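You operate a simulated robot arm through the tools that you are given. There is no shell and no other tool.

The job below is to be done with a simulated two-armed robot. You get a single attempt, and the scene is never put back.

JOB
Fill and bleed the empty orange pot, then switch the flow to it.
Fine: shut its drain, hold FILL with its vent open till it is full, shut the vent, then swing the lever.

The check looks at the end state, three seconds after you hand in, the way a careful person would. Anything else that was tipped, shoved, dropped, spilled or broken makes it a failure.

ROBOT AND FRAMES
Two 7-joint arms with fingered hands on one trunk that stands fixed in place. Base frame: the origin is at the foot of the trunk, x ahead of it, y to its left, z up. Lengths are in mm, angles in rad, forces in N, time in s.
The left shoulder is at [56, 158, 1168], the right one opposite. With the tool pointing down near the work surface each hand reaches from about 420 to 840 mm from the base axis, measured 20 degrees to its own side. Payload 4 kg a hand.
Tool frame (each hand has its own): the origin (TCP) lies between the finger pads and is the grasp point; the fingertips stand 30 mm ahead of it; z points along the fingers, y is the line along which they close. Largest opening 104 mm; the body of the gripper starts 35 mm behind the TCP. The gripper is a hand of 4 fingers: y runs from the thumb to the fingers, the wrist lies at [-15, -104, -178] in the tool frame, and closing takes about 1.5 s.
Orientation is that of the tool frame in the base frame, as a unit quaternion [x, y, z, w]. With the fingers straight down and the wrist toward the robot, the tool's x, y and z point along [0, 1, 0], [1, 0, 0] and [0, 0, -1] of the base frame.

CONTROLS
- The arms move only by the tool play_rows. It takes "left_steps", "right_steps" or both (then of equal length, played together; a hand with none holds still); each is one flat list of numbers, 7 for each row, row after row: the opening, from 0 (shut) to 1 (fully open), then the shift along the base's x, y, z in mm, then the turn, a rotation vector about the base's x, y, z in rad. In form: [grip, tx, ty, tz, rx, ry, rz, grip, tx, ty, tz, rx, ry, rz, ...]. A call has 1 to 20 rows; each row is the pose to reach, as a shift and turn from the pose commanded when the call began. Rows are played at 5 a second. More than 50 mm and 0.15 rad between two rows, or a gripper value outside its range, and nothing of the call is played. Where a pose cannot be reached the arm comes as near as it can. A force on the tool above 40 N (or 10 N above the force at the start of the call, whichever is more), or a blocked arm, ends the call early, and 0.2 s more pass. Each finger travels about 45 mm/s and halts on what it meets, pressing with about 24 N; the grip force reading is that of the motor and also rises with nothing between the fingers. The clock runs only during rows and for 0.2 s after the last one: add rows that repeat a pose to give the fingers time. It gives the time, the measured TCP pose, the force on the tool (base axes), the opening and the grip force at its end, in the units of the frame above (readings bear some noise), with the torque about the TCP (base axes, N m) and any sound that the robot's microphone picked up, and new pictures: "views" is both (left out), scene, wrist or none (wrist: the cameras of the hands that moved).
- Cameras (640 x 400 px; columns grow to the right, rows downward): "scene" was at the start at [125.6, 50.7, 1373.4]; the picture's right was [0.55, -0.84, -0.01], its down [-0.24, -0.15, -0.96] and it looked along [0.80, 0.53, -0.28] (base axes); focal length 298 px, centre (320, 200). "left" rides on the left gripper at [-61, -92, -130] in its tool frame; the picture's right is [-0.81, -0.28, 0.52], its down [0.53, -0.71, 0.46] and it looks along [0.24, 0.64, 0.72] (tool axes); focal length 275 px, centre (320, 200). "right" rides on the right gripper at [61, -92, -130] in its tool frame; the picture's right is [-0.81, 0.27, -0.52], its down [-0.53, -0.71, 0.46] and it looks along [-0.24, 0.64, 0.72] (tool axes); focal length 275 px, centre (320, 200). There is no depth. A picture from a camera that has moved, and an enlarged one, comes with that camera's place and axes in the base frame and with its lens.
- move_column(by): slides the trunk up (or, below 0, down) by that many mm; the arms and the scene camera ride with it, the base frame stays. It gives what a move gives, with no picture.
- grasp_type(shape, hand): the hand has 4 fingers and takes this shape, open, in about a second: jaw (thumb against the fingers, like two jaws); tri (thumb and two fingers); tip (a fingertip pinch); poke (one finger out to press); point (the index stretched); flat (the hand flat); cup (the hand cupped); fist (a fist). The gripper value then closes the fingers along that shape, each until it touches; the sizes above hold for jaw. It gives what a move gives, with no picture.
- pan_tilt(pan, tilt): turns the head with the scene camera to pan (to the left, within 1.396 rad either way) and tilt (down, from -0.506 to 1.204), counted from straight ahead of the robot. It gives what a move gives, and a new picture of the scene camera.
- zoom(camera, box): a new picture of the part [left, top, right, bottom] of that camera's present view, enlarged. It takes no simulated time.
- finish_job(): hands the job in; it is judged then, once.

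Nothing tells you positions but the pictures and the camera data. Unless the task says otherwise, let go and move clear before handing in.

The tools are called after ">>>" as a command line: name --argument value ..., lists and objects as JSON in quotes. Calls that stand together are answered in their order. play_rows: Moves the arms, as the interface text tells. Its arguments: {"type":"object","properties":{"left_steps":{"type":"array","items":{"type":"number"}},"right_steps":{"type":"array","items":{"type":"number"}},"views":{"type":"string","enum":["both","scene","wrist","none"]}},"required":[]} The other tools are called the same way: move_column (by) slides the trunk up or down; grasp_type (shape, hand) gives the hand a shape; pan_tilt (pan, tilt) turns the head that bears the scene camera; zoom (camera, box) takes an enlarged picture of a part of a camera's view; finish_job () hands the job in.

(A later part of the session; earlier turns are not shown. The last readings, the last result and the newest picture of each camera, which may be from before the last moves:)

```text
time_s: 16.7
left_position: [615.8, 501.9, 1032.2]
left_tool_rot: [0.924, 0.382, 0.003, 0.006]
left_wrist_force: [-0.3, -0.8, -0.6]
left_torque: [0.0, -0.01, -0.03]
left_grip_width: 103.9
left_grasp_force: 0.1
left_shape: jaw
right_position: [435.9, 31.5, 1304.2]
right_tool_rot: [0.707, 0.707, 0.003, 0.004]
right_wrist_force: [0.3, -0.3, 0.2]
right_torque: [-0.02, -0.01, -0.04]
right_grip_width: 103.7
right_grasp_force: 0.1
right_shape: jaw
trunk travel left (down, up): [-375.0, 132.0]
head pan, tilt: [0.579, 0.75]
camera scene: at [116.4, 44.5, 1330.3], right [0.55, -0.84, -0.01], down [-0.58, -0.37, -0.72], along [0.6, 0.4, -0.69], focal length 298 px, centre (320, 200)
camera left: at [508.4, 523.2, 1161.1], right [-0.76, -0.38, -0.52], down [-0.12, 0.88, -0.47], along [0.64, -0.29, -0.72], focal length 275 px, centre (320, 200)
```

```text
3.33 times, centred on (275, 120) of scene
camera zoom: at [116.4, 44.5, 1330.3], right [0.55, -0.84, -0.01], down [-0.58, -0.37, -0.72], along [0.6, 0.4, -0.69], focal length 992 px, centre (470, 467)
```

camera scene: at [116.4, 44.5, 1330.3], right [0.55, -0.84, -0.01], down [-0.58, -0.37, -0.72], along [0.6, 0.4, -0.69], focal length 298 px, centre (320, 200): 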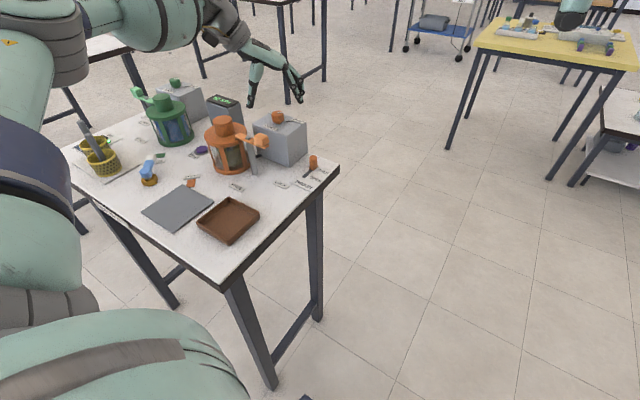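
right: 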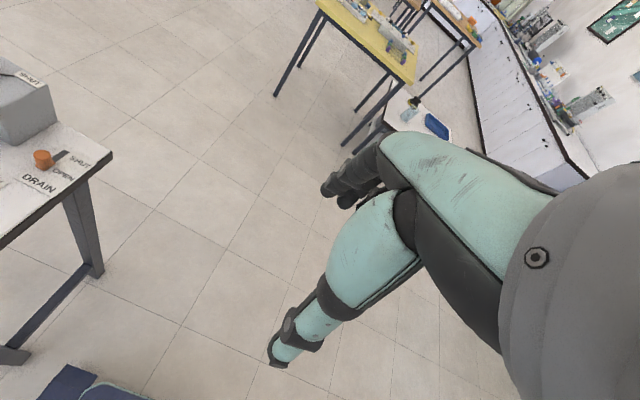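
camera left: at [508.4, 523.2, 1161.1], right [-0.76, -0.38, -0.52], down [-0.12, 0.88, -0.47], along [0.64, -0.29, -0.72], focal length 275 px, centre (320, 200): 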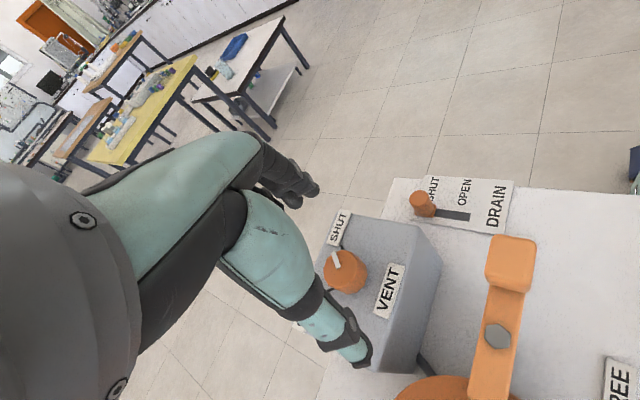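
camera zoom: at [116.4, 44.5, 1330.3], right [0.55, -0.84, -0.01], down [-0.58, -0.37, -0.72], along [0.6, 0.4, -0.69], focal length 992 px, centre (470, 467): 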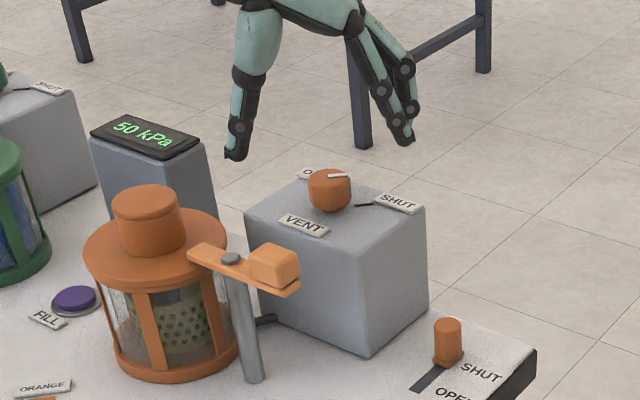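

The knob centre is confirmed at about (619, 499). I'll descend so the fingertips straddle it and then close.

>>> play_rows --left_steps '[1, 5, -1, -15, 0, 0, 0, 1, 5, -1, -30, 0, 0, 0, 1, 5, -1, -39, 0, 0, 0, 0.7, 5, -1, -39, 0, 0, 0, 0.4, 5, -1, -39, 0, 0, 0, 0.2, 5, -1, -39, 0, 0, 0, 0, 5, -1, -39, 0, 0, 0, 0, 5, -1, -39, 0, 0, 0, 0, 5, -1, -39, 0, 0, 0, 0, 5, -1, -39, 0, 0, 0]'

>>> zoom --camera "left" --box '[200, 160, 440, 400]'

>>> zoom --camera "scene" --box '[240, 80, 320, 150]'

```text
time_s: 18.9
left_position: [622.7, 498.8, 993.5]
left_tool_rot: [0.924, 0.383, 0.002, 0.007]
left_wrist_force: [-2.4, 1.7, 0.3]
left_torque: [0.02, 0.06, 0.04]
left_grip_width: 22.3
left_grasp_force: 24.3
left_shape: jaw
right_position: [436.5, 32.3, 1304.4]
right_tool_rot: [0.707, 0.707, 0.004, 0.005]
right_wrist_force: [-0.3, 0.7, -0.8]
right_torque: [0.01, -0.01, 0.01]
right_grip_width: 103.8
right_grasp_force: 0.0
right_shape: jaw
trunk travel left (down, up): [-375.0, 132.0]
head pan, tilt: [0.579, 0.75]
camera scene: at [116.4, 45.0, 1330.3], right [0.55, -0.84, -0.01], down [-0.58, -0.37, -0.72], along [0.6, 0.4, -0.69], focal length 298 px, centre (320, 200)
camera left: at [514.5, 522.0, 1122.6], right [-0.76, -0.38, -0.52], down [-0.12, 0.88, -0.47], along [0.63, -0.29, -0.72], focal length 275 px, centre (320, 200)
```

scene: 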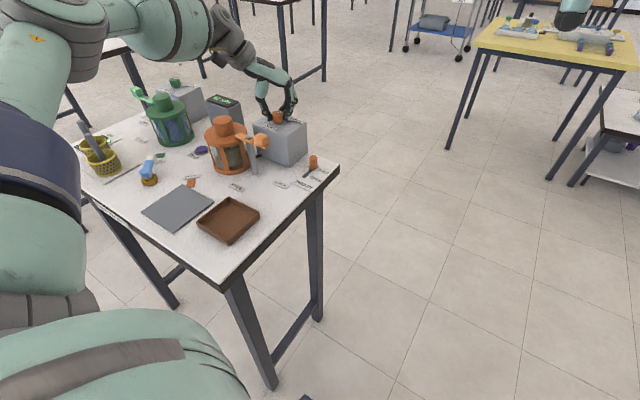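
left: 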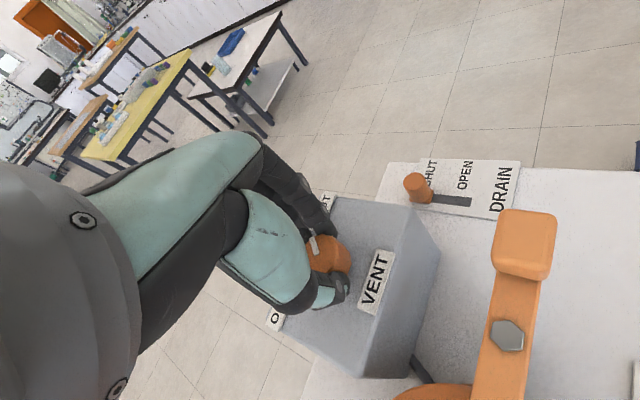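

```text
1.67 times, centred on (320, 280) of left
camera zoom: at [514.5, 522.0, 1122.6], right [-0.76, -0.38, -0.52], down [-0.12, 0.88, -0.47], along [0.63, -0.29, -0.72], focal length 459 px, centre (320, 67)
```

zoom: 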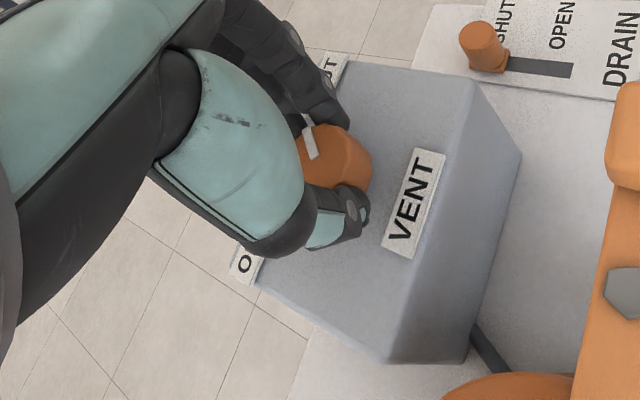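

```text
5.71 times, centred on (280, 115) of scene
camera zoom: at [116.4, 45.0, 1330.3], right [0.55, -0.84, -0.01], down [-0.58, -0.37, -0.72], along [0.6, 0.4, -0.69], focal length 1701 px, centre (549, 686)
```

zoom: 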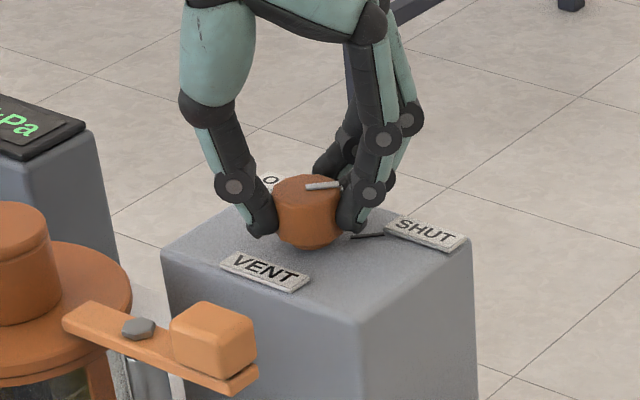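

The knob is well gripped. I'll turn it counterclockwise (seen from above) toward OPEN, half way first.

>>> play_rows --left_steps '[0, 0, 0, 0, 0, 0, 0.1, 0, 0, 0, 0, 0, 0, 0.2, 0, 0, 0, 0, 0, 0, 0.3, 0, 0, 0, 0, 0, 0, 0.4, 0, 0, 0, 0, 0, 0, 0.5, 0, 0, 0, 0, 0, 0, 0.6, 0, 0, 0, 0, 0, 0, 0.7, 0, 0, 0, 0, 0, 0, 0.785, 0, 0, 0, 0, 0, 0, 0.785]'

>>> zoom --camera "left" --box '[200, 160, 440, 400]'

>>> zoom --camera "scene" --box '[240, 80, 320, 150]'

```text
time_s: 20.9
left_position: [622.6, 500.0, 994.1]
left_tool_rot: [0.707, 0.707, 0.003, 0.005]
left_wrist_force: [6.9, -0.4, -0.1]
left_torque: [0.01, -0.26, -0.01]
left_grip_width: 21.6
left_grasp_force: 23.9
left_shape: jaw
right_position: [438.6, 31.8, 1303.8]
right_tool_rot: [0.707, 0.707, 0.003, 0.004]
right_wrist_force: [-0.2, -0.5, -0.3]
right_torque: [-0.04, 0.02, -0.03]
right_grip_width: 103.8
right_grasp_force: 0.0
right_shape: jaw
trunk travel left (down, up): [-375.0, 132.0]
head pan, tilt: [0.579, 0.75]
camera scene: at [117.8, 44.9, 1330.2], right [0.55, -0.84, -0.01], down [-0.58, -0.37, -0.72], along [0.6, 0.4, -0.69], focal length 298 px, centre (320, 200)
camera left: at [530.5, 437.6, 1122.8], right [-0.27, -0.81, -0.52], down [-0.71, 0.53, -0.46], along [0.65, 0.24, -0.72], focal length 275 px, centre (320, 200)
```

scene: 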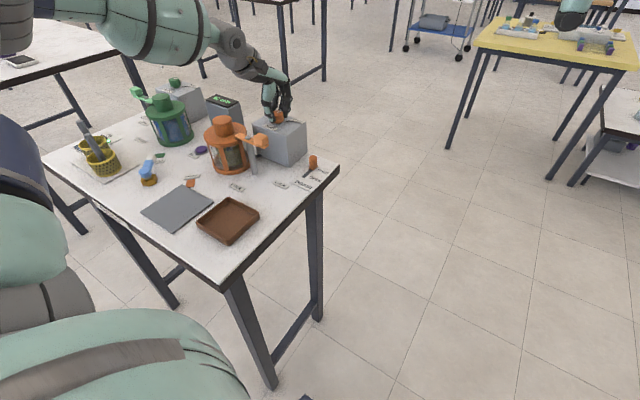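
left: 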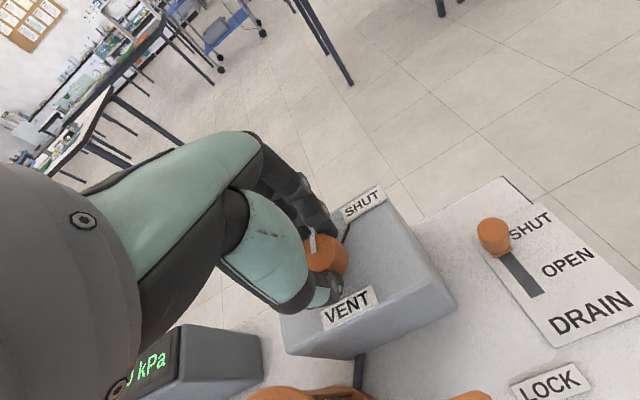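

```text
1.67 times, centred on (320, 280) of left
camera zoom: at [530.5, 437.6, 1122.8], right [-0.27, -0.81, -0.52], down [-0.71, 0.53, -0.46], along [0.65, 0.24, -0.72], focal length 459 px, centre (320, 67)
```

zoom: 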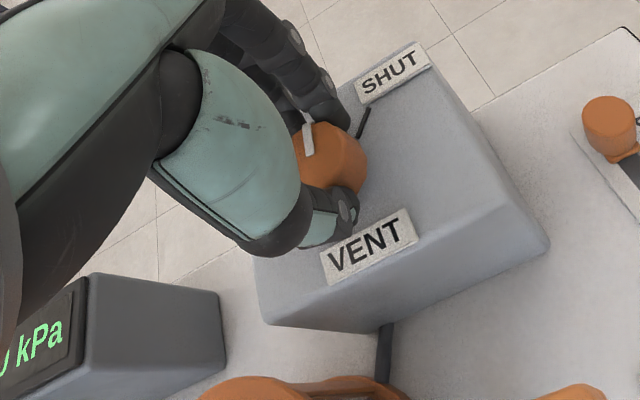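

```text
5.71 times, centred on (280, 115) of scene
camera zoom: at [117.8, 44.9, 1330.2], right [0.55, -0.84, -0.01], down [-0.58, -0.37, -0.72], along [0.6, 0.4, -0.69], focal length 1701 px, centre (549, 686)
```

zoom: 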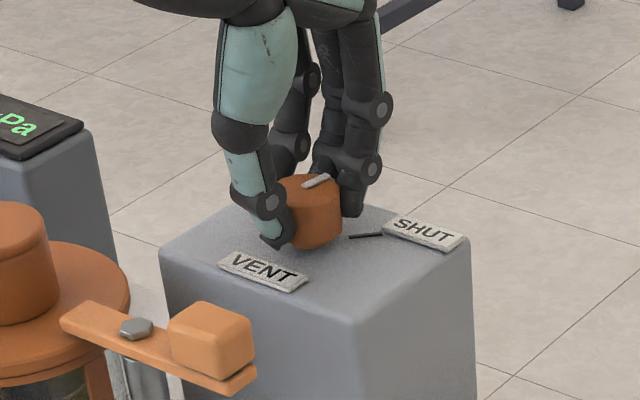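

The knob turns with the hand. I'll finish the turn to OPEN.

>>> play_rows --left_steps '[0, -1, 0, 0, 0, 0, 0.1, 0, -1, 0, 0, 0, 0, 0.2, 0, -2, 0, 0, 0, 0, 0.3, 0, -2, 0, 0, 0, 0, 0.4, 0, -2, 0, 0, 0, 0, 0.5, 0, -2, 0, 0, 0, 0, 0.6, 0, -2, 0, 0, 0, 0, 0.7, 0, -2, 0, 0, 0, 0, 0.8, 0, -2, 0, 0, 0, 0, 0.84, 0, -2, 0, 0, 0, 0, 0.84]'

>>> zoom --camera "left" --box '[200, 160, 440, 400]'

>>> zoom --camera "scene" --box '[240, 80, 320, 150]'

```text
time_s: 23.1
left_position: [620.6, 499.1, 994.1]
left_tool_rot: [0.356, 0.934, 0.004, 0.001]
left_wrist_force: [15.2, 7.6, 4.5]
left_torque: [0.36, -0.57, -0.04]
left_grip_width: 21.5
left_grasp_force: 24.2
left_shape: jaw
right_position: [437.4, 32.7, 1303.5]
right_tool_rot: [0.707, 0.707, 0.003, 0.004]
right_wrist_force: [-0.3, -0.1, 0.0]
right_torque: [0.0, -0.03, 0.01]
right_grip_width: 103.9
right_grasp_force: 0.0
right_shape: jaw
trunk travel left (down, up): [-375.0, 132.0]
head pan, tilt: [0.579, 0.75]
camera scene: at [119.0, 45.7, 1330.0], right [0.55, -0.84, -0.01], down [-0.58, -0.37, -0.72], along [0.6, 0.4, -0.69], focal length 298 px, centre (320, 200)
camera left: at [605.5, 388.6, 1122.8], right [0.42, -0.74, -0.52], down [-0.87, -0.17, -0.46], along [0.25, 0.65, -0.72], focal length 275 px, centre (320, 200)
```

scene: 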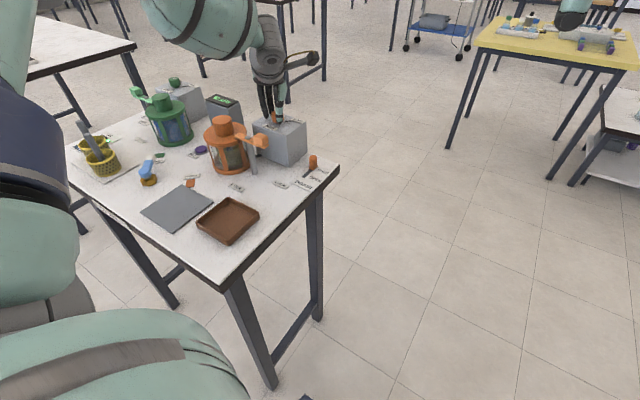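
left: 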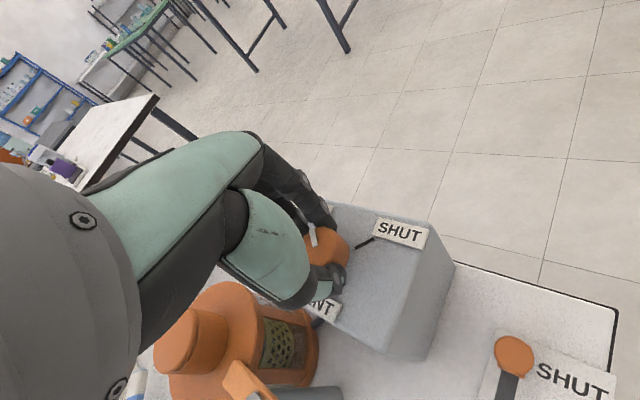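

```text
1.67 times, centred on (320, 280) of left
camera zoom: at [605.5, 388.6, 1122.8], right [0.42, -0.74, -0.52], down [-0.87, -0.17, -0.46], along [0.25, 0.65, -0.72], focal length 459 px, centre (320, 67)
```

zoom: 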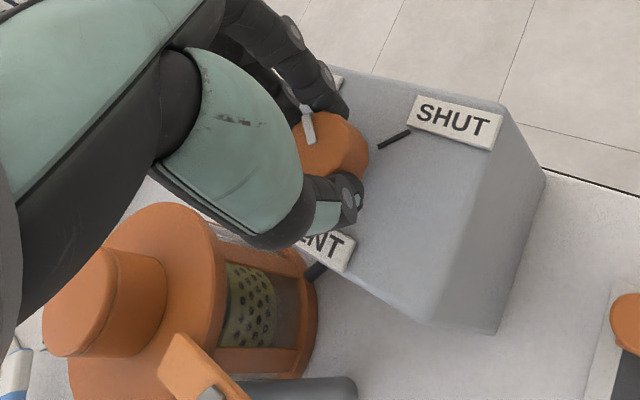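

```text
5.71 times, centred on (280, 115) of scene
camera zoom: at [119.0, 45.7, 1330.0], right [0.55, -0.84, -0.01], down [-0.58, -0.37, -0.72], along [0.6, 0.4, -0.69], focal length 1701 px, centre (549, 686)
```

zoom: 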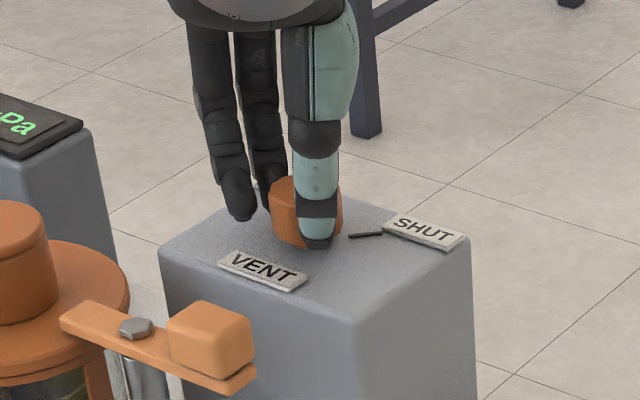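

The knob has turned about 93°. I'll release, lift and check the pointer.

>>> play_rows --left_steps '[0.2, 0, 0, 0, 0, 0, 0, 0.5, 0, 0, 0, 0, 0, 0, 0.8, 0, 0, 0, 0, 0, 0, 1, 0, 0, 0, 0, 0, 0, 1, 0, 0, 0, 0, 0, 0, 1, 0, 0, 20, 0, 0, 0, 1, 0, 0, 60, 0, 0, -0.1, 1, -10, 0, 100, 0, 0, -0.2, 1, -20, 5, 130, 0, 0, -0.35, 1, -30, 10, 160, 0, 0, -0.5, 1, -40, 15, 190, 0, 0, -0.65, 1, -40, 20, 210, 0, 0, -0.8, 1, -40, 20, 210, 0, 0, -0.84, 1, -40, 20, 210, 0, 0, -0.84]'

>>> zoom --camera "left" --box '[300, 200, 500, 400]'

>>> zoom --camera "scene" --box '[240, 80, 320, 150]'

>>> zoom --camera "scene" --box '[120, 80, 260, 200]'

```text
time_s: 26.1
left_position: [579.1, 519.6, 1204.5]
left_tool_rot: [0.708, 0.706, 0.005, 0.004]
left_wrist_force: [-0.1, -0.3, 0.6]
left_torque: [-0.01, -0.01, 0.0]
left_grip_width: 103.7
left_grasp_force: 0.1
left_shape: jaw
right_position: [436.3, 31.9, 1304.3]
right_tool_rot: [0.707, 0.707, 0.004, 0.005]
right_wrist_force: [-0.8, 0.3, 1.2]
right_torque: [0.01, -0.02, -0.01]
right_grip_width: 103.9
right_grasp_force: 0.0
right_shape: jaw
trunk travel left (down, up): [-375.0, 132.0]
head pan, tilt: [0.579, 0.75]
camera scene: at [116.1, 44.7, 1330.3], right [0.55, -0.84, -0.01], down [-0.58, -0.37, -0.72], along [0.6, 0.4, -0.69], focal length 298 px, centre (320, 200)
camera left: at [486.7, 457.4, 1333.9], right [-0.27, -0.81, -0.52], down [-0.71, 0.53, -0.47], along [0.65, 0.24, -0.72], focal length 275 px, centre (320, 200)
```

scene: 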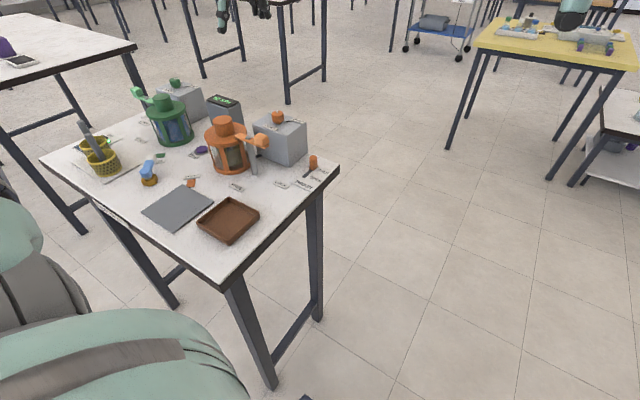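
left: 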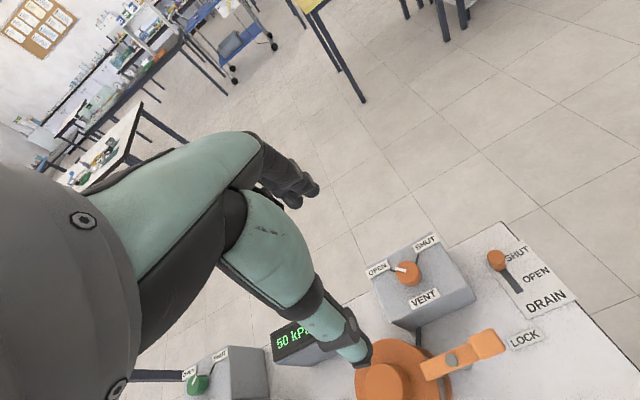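

```text
2.00 times, centred on (400, 300) of left
camera zoom: at [486.7, 457.4, 1333.9], right [-0.27, -0.81, -0.52], down [-0.71, 0.53, -0.47], along [0.65, 0.24, -0.72], focal length 551 px, centre (160, 0)
```

zoom: 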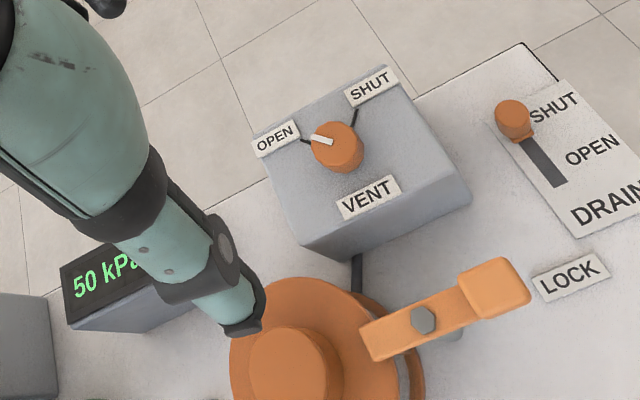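

```text
5.71 times, centred on (280, 115) of scene
camera zoom: at [116.1, 44.7, 1330.3], right [0.55, -0.84, -0.01], down [-0.58, -0.37, -0.72], along [0.6, 0.4, -0.69], focal length 1701 px, centre (549, 686)
```

zoom: 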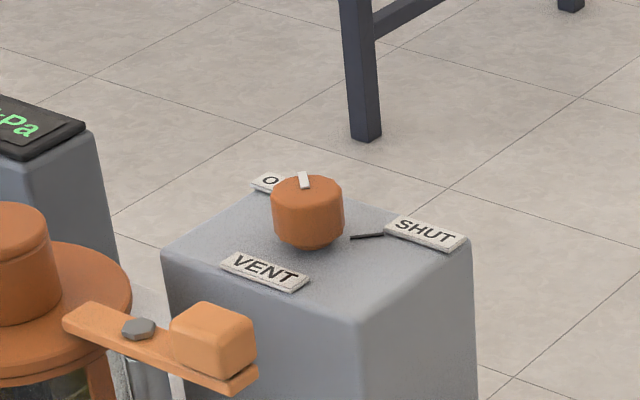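

```text
3.33 times, centred on (190, 140) of scene
camera zoom: at [116.1, 44.7, 1330.3], right [0.55, -0.84, -0.01], down [-0.58, -0.37, -0.72], along [0.6, 0.4, -0.69], focal length 992 px, centre (753, 400)
```

zoom: 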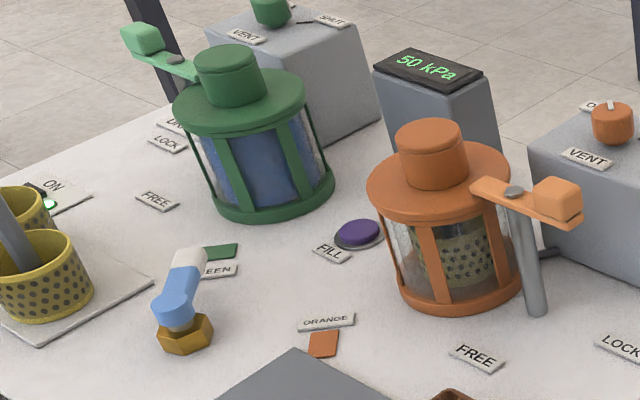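

The vent pointer is now on OPEN and the drain is SHUT. Next is FILL, near (501, 685): I'll put the left hand in the poke shape and move to a viewpoint over it.

>>> grasp_type --hand "left" --shape "poke"

>>> play_rows --left_steps '[1, -20, 30, -15, 0, 0, 0, 1, -40, 60, -30, 0, 0, 0, 1, -60, 90, -45, 0, 0, 0, 1, -80, 120, -60, 0, 0, 0, 1, -100, 150, -75, 0, 0, 0, 1, -109, 172, -90, 0, 0, 0, 1, -109, 172, -90, 0, 0, 0]'

>>> zoom --camera "left" --box '[200, 160, 520, 400]'

>>> zoom --camera "scene" --box '[100, 0, 280, 160]'

```text
time_s: 27.0
left_position: [579.9, 519.3, 1205.0]
left_tool_rot: [0.707, 0.707, 0.005, 0.005]
left_wrist_force: [1.1, 0.5, 0.0]
left_torque: [0.03, 0.02, 0.0]
left_grip_width: 0.3
left_grasp_force: 0.0
left_shape: poke
right_position: [434.9, 31.4, 1304.3]
right_tool_rot: [0.707, 0.707, 0.003, 0.004]
right_wrist_force: [-0.2, -0.2, 0.4]
right_torque: [0.02, -0.01, -0.04]
right_grip_width: 103.8
right_grasp_force: 0.0
right_shape: jaw
trunk travel left (down, up): [-375.0, 132.0]
head pan, tilt: [0.579, 0.75]
```

```text
time_s: 28.6
left_position: [471.4, 691.1, 1116.1]
left_tool_rot: [0.706, 0.708, 0.005, 0.003]
left_wrist_force: [0.8, 0.9, 0.7]
left_torque: [0.05, -0.03, 0.02]
left_grip_width: 0.1
left_grasp_force: 0.0
left_shape: poke
right_position: [436.2, 32.2, 1303.4]
right_tool_rot: [0.707, 0.707, 0.003, 0.004]
right_wrist_force: [0.8, -0.1, 0.0]
right_torque: [0.01, 0.02, 0.01]
right_grip_width: 103.9
right_grasp_force: 0.0
right_shape: jaw
trunk travel left (down, up): [-375.0, 132.0]
head pan, tilt: [0.579, 0.75]
camera scene: at [116.4, 44.5, 1330.3], right [0.55, -0.84, -0.01], down [-0.58, -0.37, -0.72], along [0.6, 0.4, -0.69], focal length 298 px, centre (320, 200)
camera left: at [379.5, 629.3, 1245.0], right [-0.27, -0.81, -0.52], down [-0.71, 0.53, -0.46], along [0.65, 0.25, -0.72], focal length 275 px, centre (320, 200)
```

scene: 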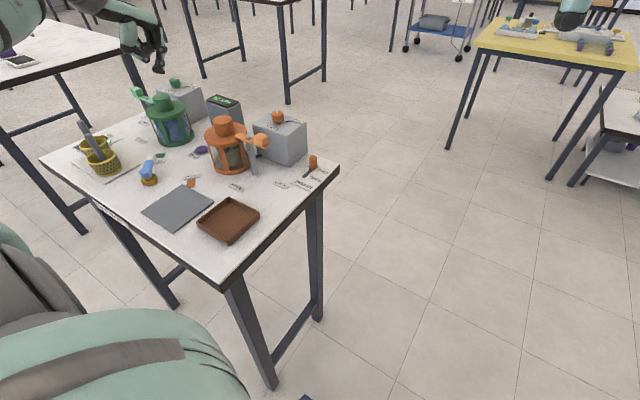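
left: 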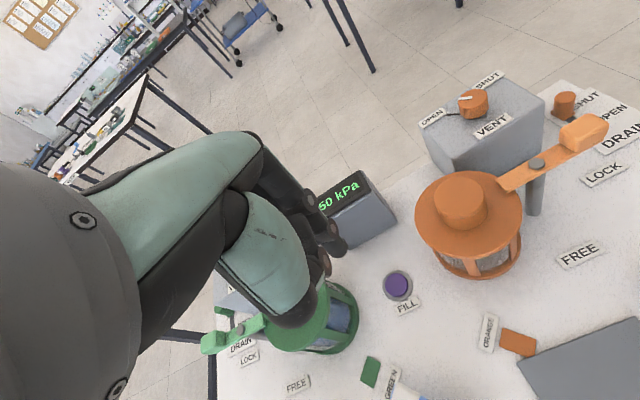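

```text
1.67 times, centred on (360, 280) of left
camera zoom: at [379.5, 629.3, 1245.0], right [-0.27, -0.81, -0.52], down [-0.71, 0.53, -0.46], along [0.65, 0.25, -0.72], focal length 459 px, centre (253, 67)
```

zoom: 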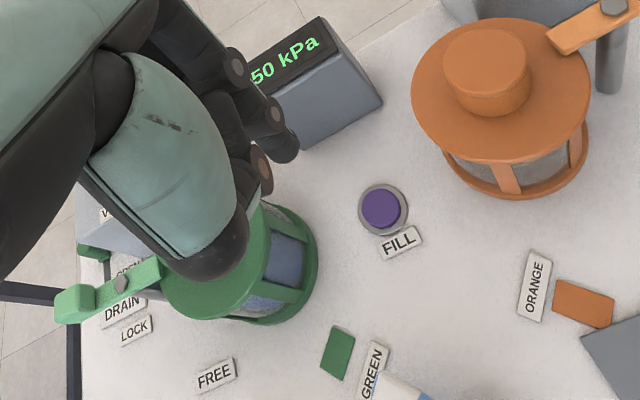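

```text
2.50 times, centred on (190, 80) of scene
camera zoom: at [116.4, 44.5, 1330.3], right [0.55, -0.84, -0.01], down [-0.58, -0.37, -0.72], along [0.6, 0.4, -0.69], focal length 744 px, centre (645, 500)
```

zoom: 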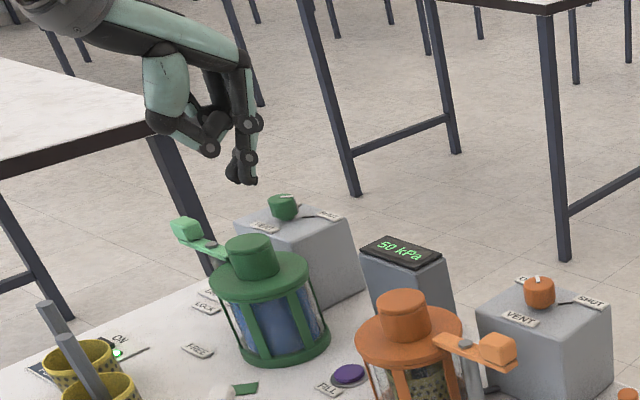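

FILL sits near (508, 692), between the two pots, and the poke fingertip is 30 mm below the TCP. I want to see how wide the hand is in this shape before going down between the pots.

>>> zoom --camera "scene" --box '[100, 0, 190, 80]'

>>> zoom --camera "left" --box '[220, 170, 420, 320]'

>>> zoom --camera "right" --box '[0, 0, 200, 250]'

```text
5.00 times, centred on (145, 40) of scene
camera zoom: at [116.4, 44.5, 1330.3], right [0.55, -0.84, -0.01], down [-0.58, -0.37, -0.72], along [0.6, 0.4, -0.69], focal length 1489 px, centre (1195, 1000)
```

zoom: 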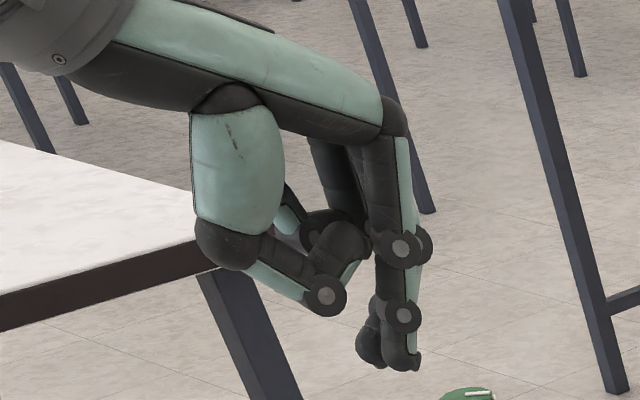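

```text
2.67 times, centred on (320, 245) of left
camera zoom: at [379.5, 629.3, 1245.0], right [-0.27, -0.81, -0.52], down [-0.71, 0.53, -0.46], along [0.65, 0.25, -0.72], focal length 734 px, centre (320, 80)
```

zoom: 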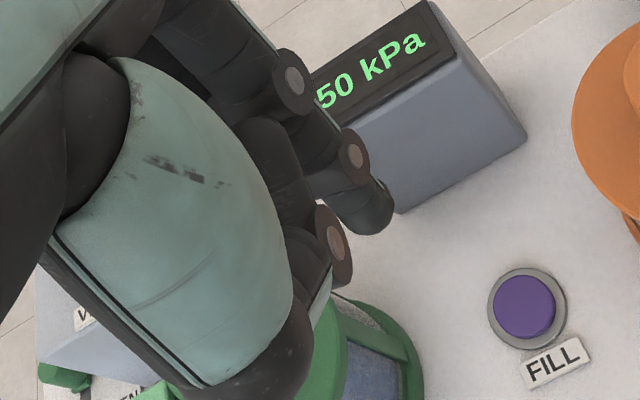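

```text
1.60 times, centred on (100, 125) of right
camera zoom: at [343.0, 92.7, 1433.5], right [0.27, -0.81, 0.52], down [-0.71, -0.53, -0.46], along [0.65, -0.24, -0.72], focal length 440 px, centre (672, 320)
```

zoom: 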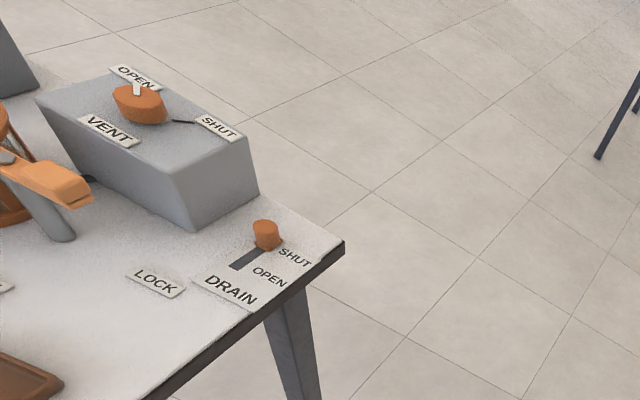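

Two fingers seem to be extended while the shape is "open". I'll see what closing the poke shape does and bring the fingertip over the button, still high up.

>>> play_rows --left_steps '[0.5, 10, 0, 0, 0, 0, 0, 0, 20, 0, -10, 0, 0, 0, 0, 30, 0, -20, 0, 0, 0, 0, 36, 0, -30, 0, 0, 0, 0, 36, 0, -30, 0, 0, 0, 0, 36, 0, -30, 0, 0, 0]'

>>> zoom --camera "scene" --box '[100, 0, 220, 100]'

>>> zoom --camera "left" --box '[220, 170, 420, 320]'

```text
time_s: 30.0
left_position: [507.3, 691.3, 1084.8]
left_tool_rot: [0.708, 0.707, 0.005, 0.004]
left_wrist_force: [-0.4, -0.4, -0.9]
left_torque: [0.06, -0.01, 0.0]
left_grip_width: 0.0
left_grasp_force: 0.1
left_shape: poke
right_position: [436.7, 31.3, 1304.4]
right_tool_rot: [0.707, 0.707, 0.003, 0.006]
right_wrist_force: [-0.4, -0.7, 0.5]
right_torque: [-0.03, 0.0, -0.03]
right_grip_width: 103.7
right_grasp_force: 0.0
right_shape: jaw
trunk travel left (down, up): [-375.0, 132.0]
head pan, tilt: [0.579, 0.75]
camera scene: at [116.3, 44.8, 1330.3], right [0.55, -0.84, -0.01], down [-0.58, -0.37, -0.72], along [0.6, 0.4, -0.69], focal length 298 px, centre (320, 200)
camera left: at [415.7, 629.5, 1213.0], right [-0.27, -0.81, -0.52], down [-0.71, 0.53, -0.46], along [0.65, 0.24, -0.72], focal length 275 px, centre (320, 200)
```

scene: 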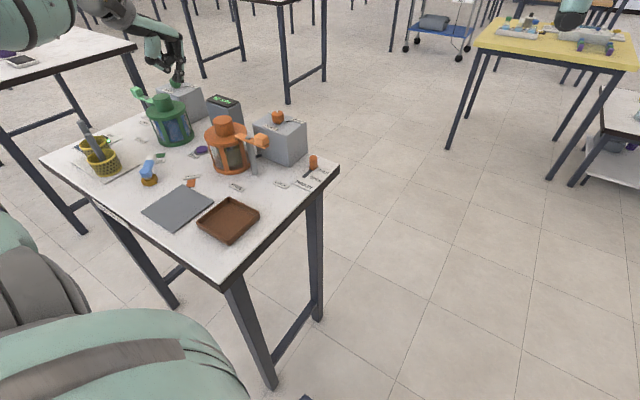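
left: 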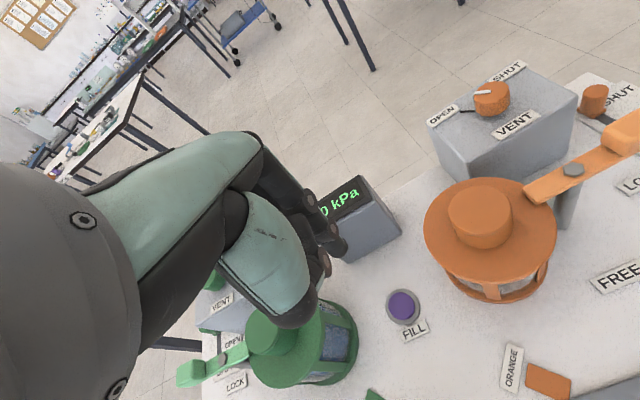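

```text
4.00 times, centred on (160, 50) of scene
camera zoom: at [116.3, 44.8, 1330.3], right [0.55, -0.84, -0.01], down [-0.58, -0.37, -0.72], along [0.6, 0.4, -0.69], focal length 1191 px, centre (960, 800)
```

zoom: 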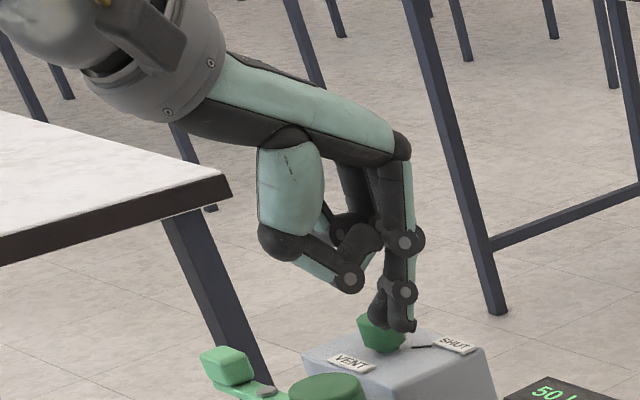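

```text
2.67 times, centred on (320, 245) of left
camera zoom: at [415.7, 629.5, 1213.0], right [-0.27, -0.81, -0.52], down [-0.71, 0.53, -0.46], along [0.65, 0.24, -0.72], focal length 734 px, centre (320, 80)
```

zoom: 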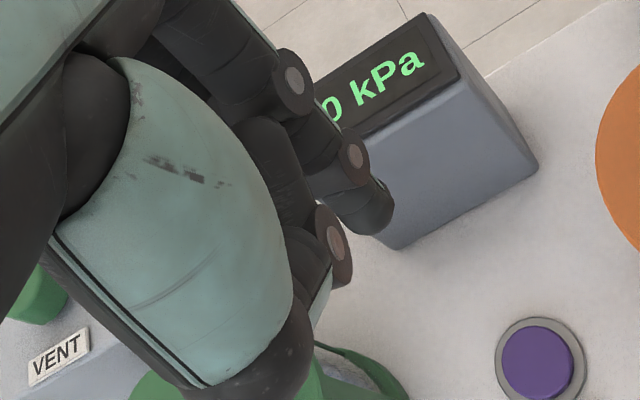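

I'll descend to about 20 mm above the button, biased slightly away from the green pot, and check the alignment there.

>>> play_rows --left_steps '[0, 0, -2, -40, 0, 0, 0, 0, 0, -3, -80, 0, 0, 0, 0, 0, -3, -115, 0, 0, 0, 0, 0, -3, -140, 0, 0, 0, 0, 0, -3, -155, 0, 0, 0, 0, 0, -3, -155, 0, 0, 0]'

>>> zoom --camera "scene" --box '[120, 60, 270, 190]'

>>> zoom --camera "left" --box '[220, 170, 480, 370]'

```text
time_s: 31.4
left_position: [505.9, 689.7, 930.5]
left_tool_rot: [0.707, 0.707, 0.005, 0.005]
left_wrist_force: [-0.3, -0.6, 0.1]
left_torque: [-0.01, 0.03, -0.02]
left_grip_width: 0.2
left_grasp_force: 0.1
left_shape: poke
right_position: [435.5, 31.6, 1303.4]
right_tool_rot: [0.707, 0.707, 0.004, 0.004]
right_wrist_force: [0.1, -0.5, 0.3]
right_torque: [0.01, -0.01, 0.01]
right_grip_width: 103.9
right_grasp_force: 0.0
right_shape: jaw
trunk travel left (down, up): [-375.0, 132.0]
head pan, tilt: [0.579, 0.75]
camera scene: at [116.4, 44.7, 1330.3], right [0.55, -0.84, -0.01], down [-0.58, -0.37, -0.72], along [0.6, 0.4, -0.69], focal length 298 px, centre (320, 200)
camera left: at [414.5, 628.2, 1057.7], right [-0.27, -0.81, -0.52], down [-0.71, 0.53, -0.47], along [0.65, 0.24, -0.72], focal length 275 px, centre (320, 200)
```

scene: 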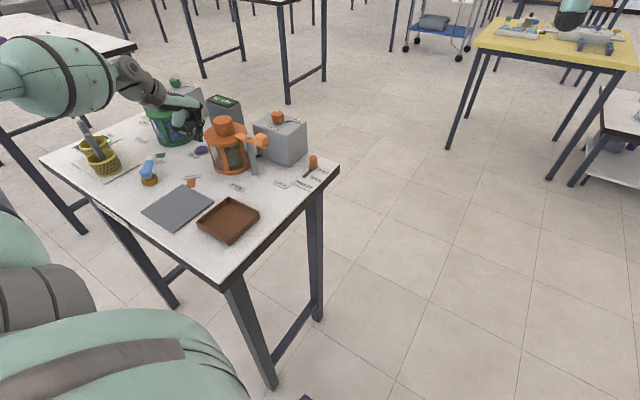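
left: 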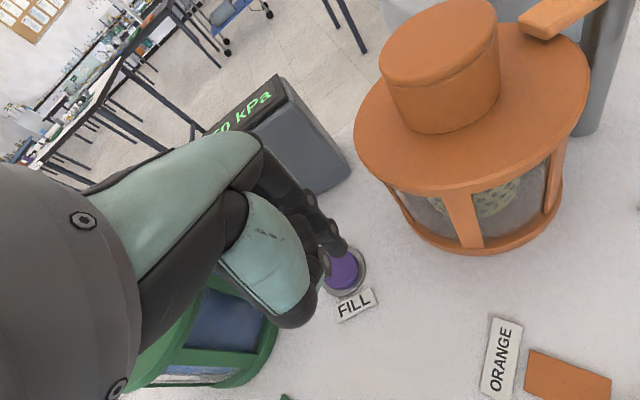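

```text
3.08 times, centred on (195, 125) of scene
camera zoom: at [116.4, 44.7, 1330.3], right [0.55, -0.84, -0.01], down [-0.58, -0.37, -0.72], along [0.6, 0.4, -0.69], focal length 916 px, centre (705, 431)
```

zoom: 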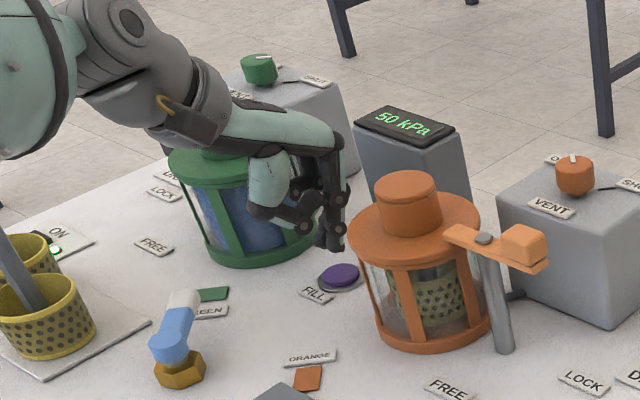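

```text
2.00 times, centred on (350, 270) of left
camera zoom: at [414.5, 628.2, 1057.7], right [-0.27, -0.81, -0.52], down [-0.71, 0.53, -0.47], along [0.65, 0.24, -0.72], focal length 551 px, centre (260, 60)
```

zoom: 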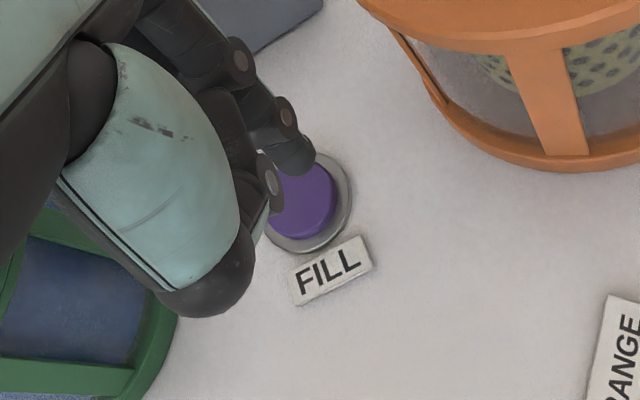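

The fingertip should land on the button's centre and the hand is clear of both pots. I'll descend in small steps to contact.

>>> play_rows --left_steps '[0, 0, -1, -8, 0, 0, 0, 0, 0, -1, -14, 0, 0, 0, 0, 0, -1, -18, 0, 0, 0, 0, 0, -1, -21, 0, 0, 0, 0, 0, -1, -24, 0, 0, 0]'

>>> zoom --camera "scene" --box '[140, 80, 270, 190]'

>>> zoom --camera "left" --box '[220, 170, 480, 370]'

```text
time_s: 32.6
left_position: [507.3, 688.9, 905.2]
left_tool_rot: [0.707, 0.707, 0.005, 0.005]
left_wrist_force: [0.2, 0.3, 0.0]
left_torque: [0.0, -0.01, 0.02]
left_grip_width: 0.0
left_grasp_force: 0.0
left_shape: poke
right_position: [437.4, 31.5, 1304.1]
right_tool_rot: [0.707, 0.707, 0.004, 0.004]
right_wrist_force: [0.5, 0.1, 0.8]
right_torque: [0.01, 0.03, 0.02]
right_grip_width: 103.9
right_grasp_force: 0.0
right_shape: jaw
trunk travel left (down, up): [-375.0, 132.0]
head pan, tilt: [0.579, 0.75]
camera scene: at [116.5, 44.9, 1330.3], right [0.55, -0.84, -0.01], down [-0.58, -0.37, -0.72], along [0.6, 0.4, -0.69], focal length 298 px, centre (320, 200)
camera left: at [415.3, 627.1, 1032.9], right [-0.27, -0.81, -0.52], down [-0.71, 0.53, -0.47], along [0.65, 0.24, -0.72], focal length 275 px, centre (320, 200)
```

scene: 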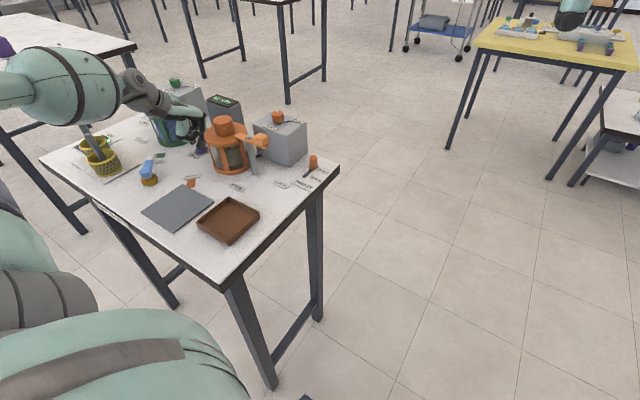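
left: 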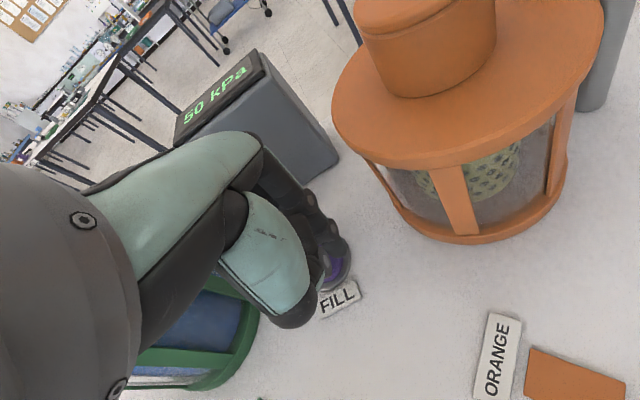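

```text
3.64 times, centred on (205, 135) of scene
camera zoom: at [116.5, 44.9, 1330.3], right [0.55, -0.84, -0.01], down [-0.58, -0.37, -0.72], along [0.6, 0.4, -0.69], focal length 1083 px, centre (738, 436)
```

zoom: 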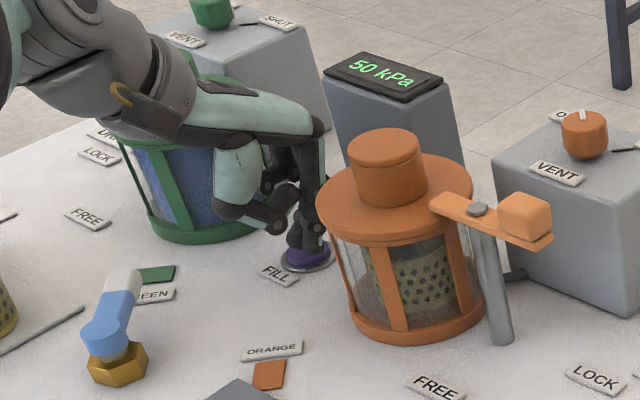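

```text
2.00 times, centred on (350, 270) of left
camera zoom: at [415.3, 627.1, 1032.9], right [-0.27, -0.81, -0.52], down [-0.71, 0.53, -0.47], along [0.65, 0.24, -0.72], focal length 551 px, centre (260, 60)
```

zoom: 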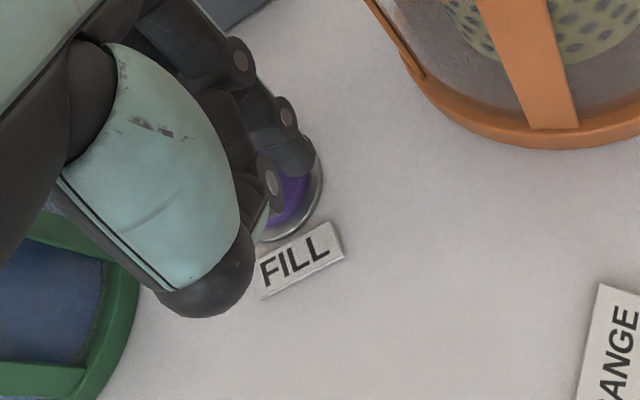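

There is no contact yet. I'll continue down in 2 mm steps and watch the force.

>>> play_rows --left_steps '[0, 0, 0, -2, 0, 0, 0, 0, 0, 0, -4, 0, 0, 0, 0, 0, 0, -6, 0, 0, 0, 0, 0, 0, -8, 0, 0, 0]' --views "both"

>>> zoom --camera "scene" --box '[140, 80, 270, 190]'

```text
time_s: 33.6
left_position: [509.1, 686.7, 896.2]
left_tool_rot: [0.707, 0.708, 0.006, 0.005]
left_wrist_force: [-1.1, 0.0, 1.9]
left_torque: [0.03, 0.02, 0.01]
left_grip_width: 0.1
left_grasp_force: 0.2
left_shape: poke
right_position: [436.1, 31.6, 1304.3]
right_tool_rot: [0.707, 0.707, 0.005, 0.004]
right_wrist_force: [0.3, 0.5, 0.4]
right_torque: [0.03, -0.03, 0.02]
right_grip_width: 103.7
right_grasp_force: 0.2
right_shape: jaw
trunk travel left (down, up): [-375.0, 132.0]
head pan, tilt: [0.579, 0.75]
heard: click
camera scene: at [116.1, 44.6, 1330.3], right [0.55, -0.84, -0.01], down [-0.58, -0.37, -0.72], along [0.6, 0.4, -0.69], focal length 298 px, centre (320, 200)
camera left: at [415.6, 625.8, 1024.6], right [-0.27, -0.81, -0.52], down [-0.71, 0.53, -0.47], along [0.65, 0.24, -0.72], focal length 275 px, centre (320, 200)
```

scene: 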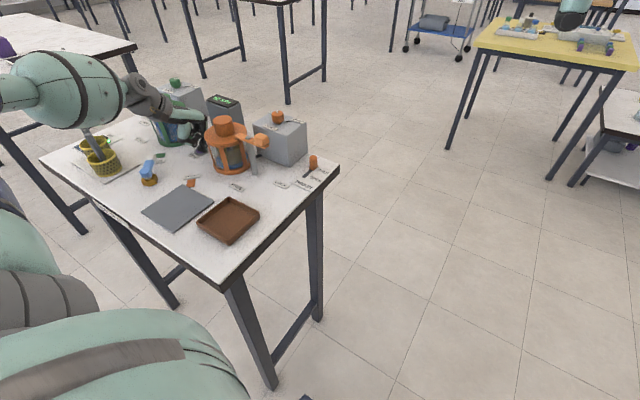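
left: 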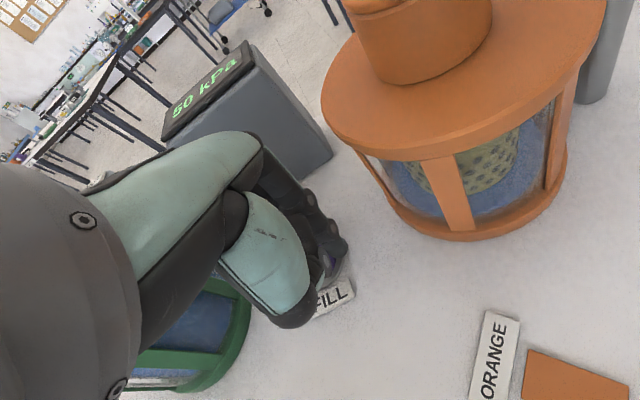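

```text
3.64 times, centred on (205, 135) of scene
camera zoom: at [116.1, 44.6, 1330.3], right [0.55, -0.84, -0.01], down [-0.58, -0.37, -0.72], along [0.6, 0.4, -0.69], focal length 1083 px, centre (738, 436)
```

zoom: 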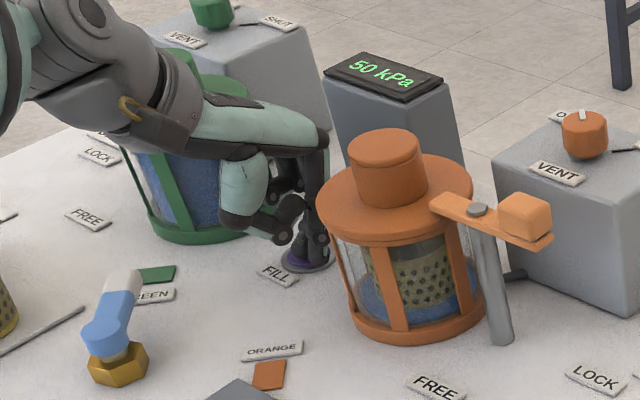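

The button clicked and blue liquid is rising in the orange pot. I'll hold it for short spans and watch the level.

>>> play_rows --left_steps '[0, 0, 0, -1, 0, 0, 0, 0, 0, 0, -1, 0, 0, 0, 0, 0, 0, -1, 0, 0, 0, 0, 0, 0, -1, 0, 0, 0, 0, 0, 0, -1, 0, 0, 0]'

>>> zoom --camera "scene" --box '[190, 80, 310, 190]'

```text
time_s: 34.8
left_position: [508.3, 688.1, 895.3]
left_tool_rot: [0.707, 0.707, 0.004, 0.005]
left_wrist_force: [1.1, 0.1, 4.9]
left_torque: [0.1, -0.05, 0.0]
left_grip_width: 0.0
left_grasp_force: 0.0
left_shape: poke
right_position: [436.9, 31.2, 1303.4]
right_tool_rot: [0.707, 0.707, 0.005, 0.004]
right_wrist_force: [-0.5, 0.2, -0.1]
right_torque: [-0.02, 0.02, 0.02]
right_grip_width: 103.8
right_grasp_force: 0.0
right_shape: jaw
trunk travel left (down, up): [-375.0, 132.0]
head pan, tilt: [0.579, 0.75]
camera scene: at [116.2, 44.3, 1330.3], right [0.55, -0.84, -0.01], down [-0.58, -0.37, -0.72], along [0.6, 0.4, -0.69], focal length 298 px, centre (320, 200)
camera left: at [415.4, 625.6, 1023.6], right [-0.27, -0.81, -0.52], down [-0.71, 0.53, -0.47], along [0.65, 0.24, -0.72], focal length 275 px, centre (320, 200)
```

scene: 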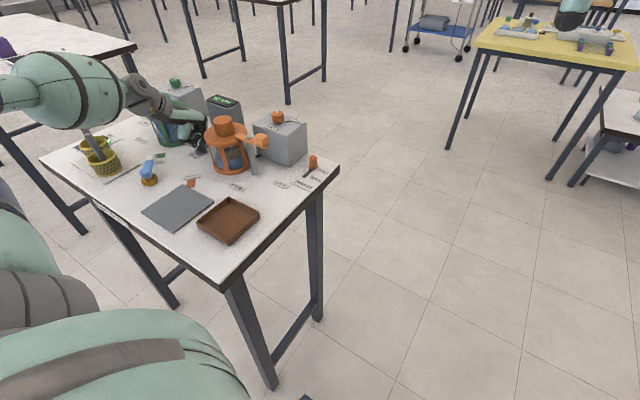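
left: 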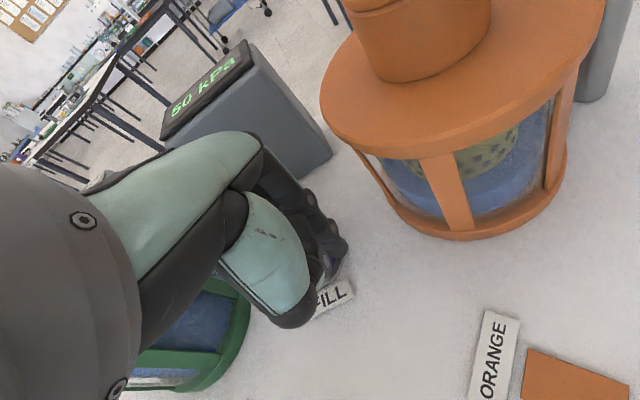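

```text
3.64 times, centred on (250, 135) of scene
camera zoom: at [116.2, 44.3, 1330.3], right [0.55, -0.84, -0.01], down [-0.58, -0.37, -0.72], along [0.6, 0.4, -0.69], focal length 1083 px, centre (574, 436)
```

zoom: 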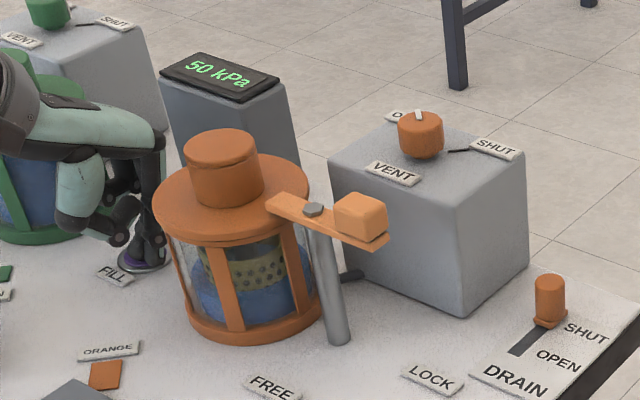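

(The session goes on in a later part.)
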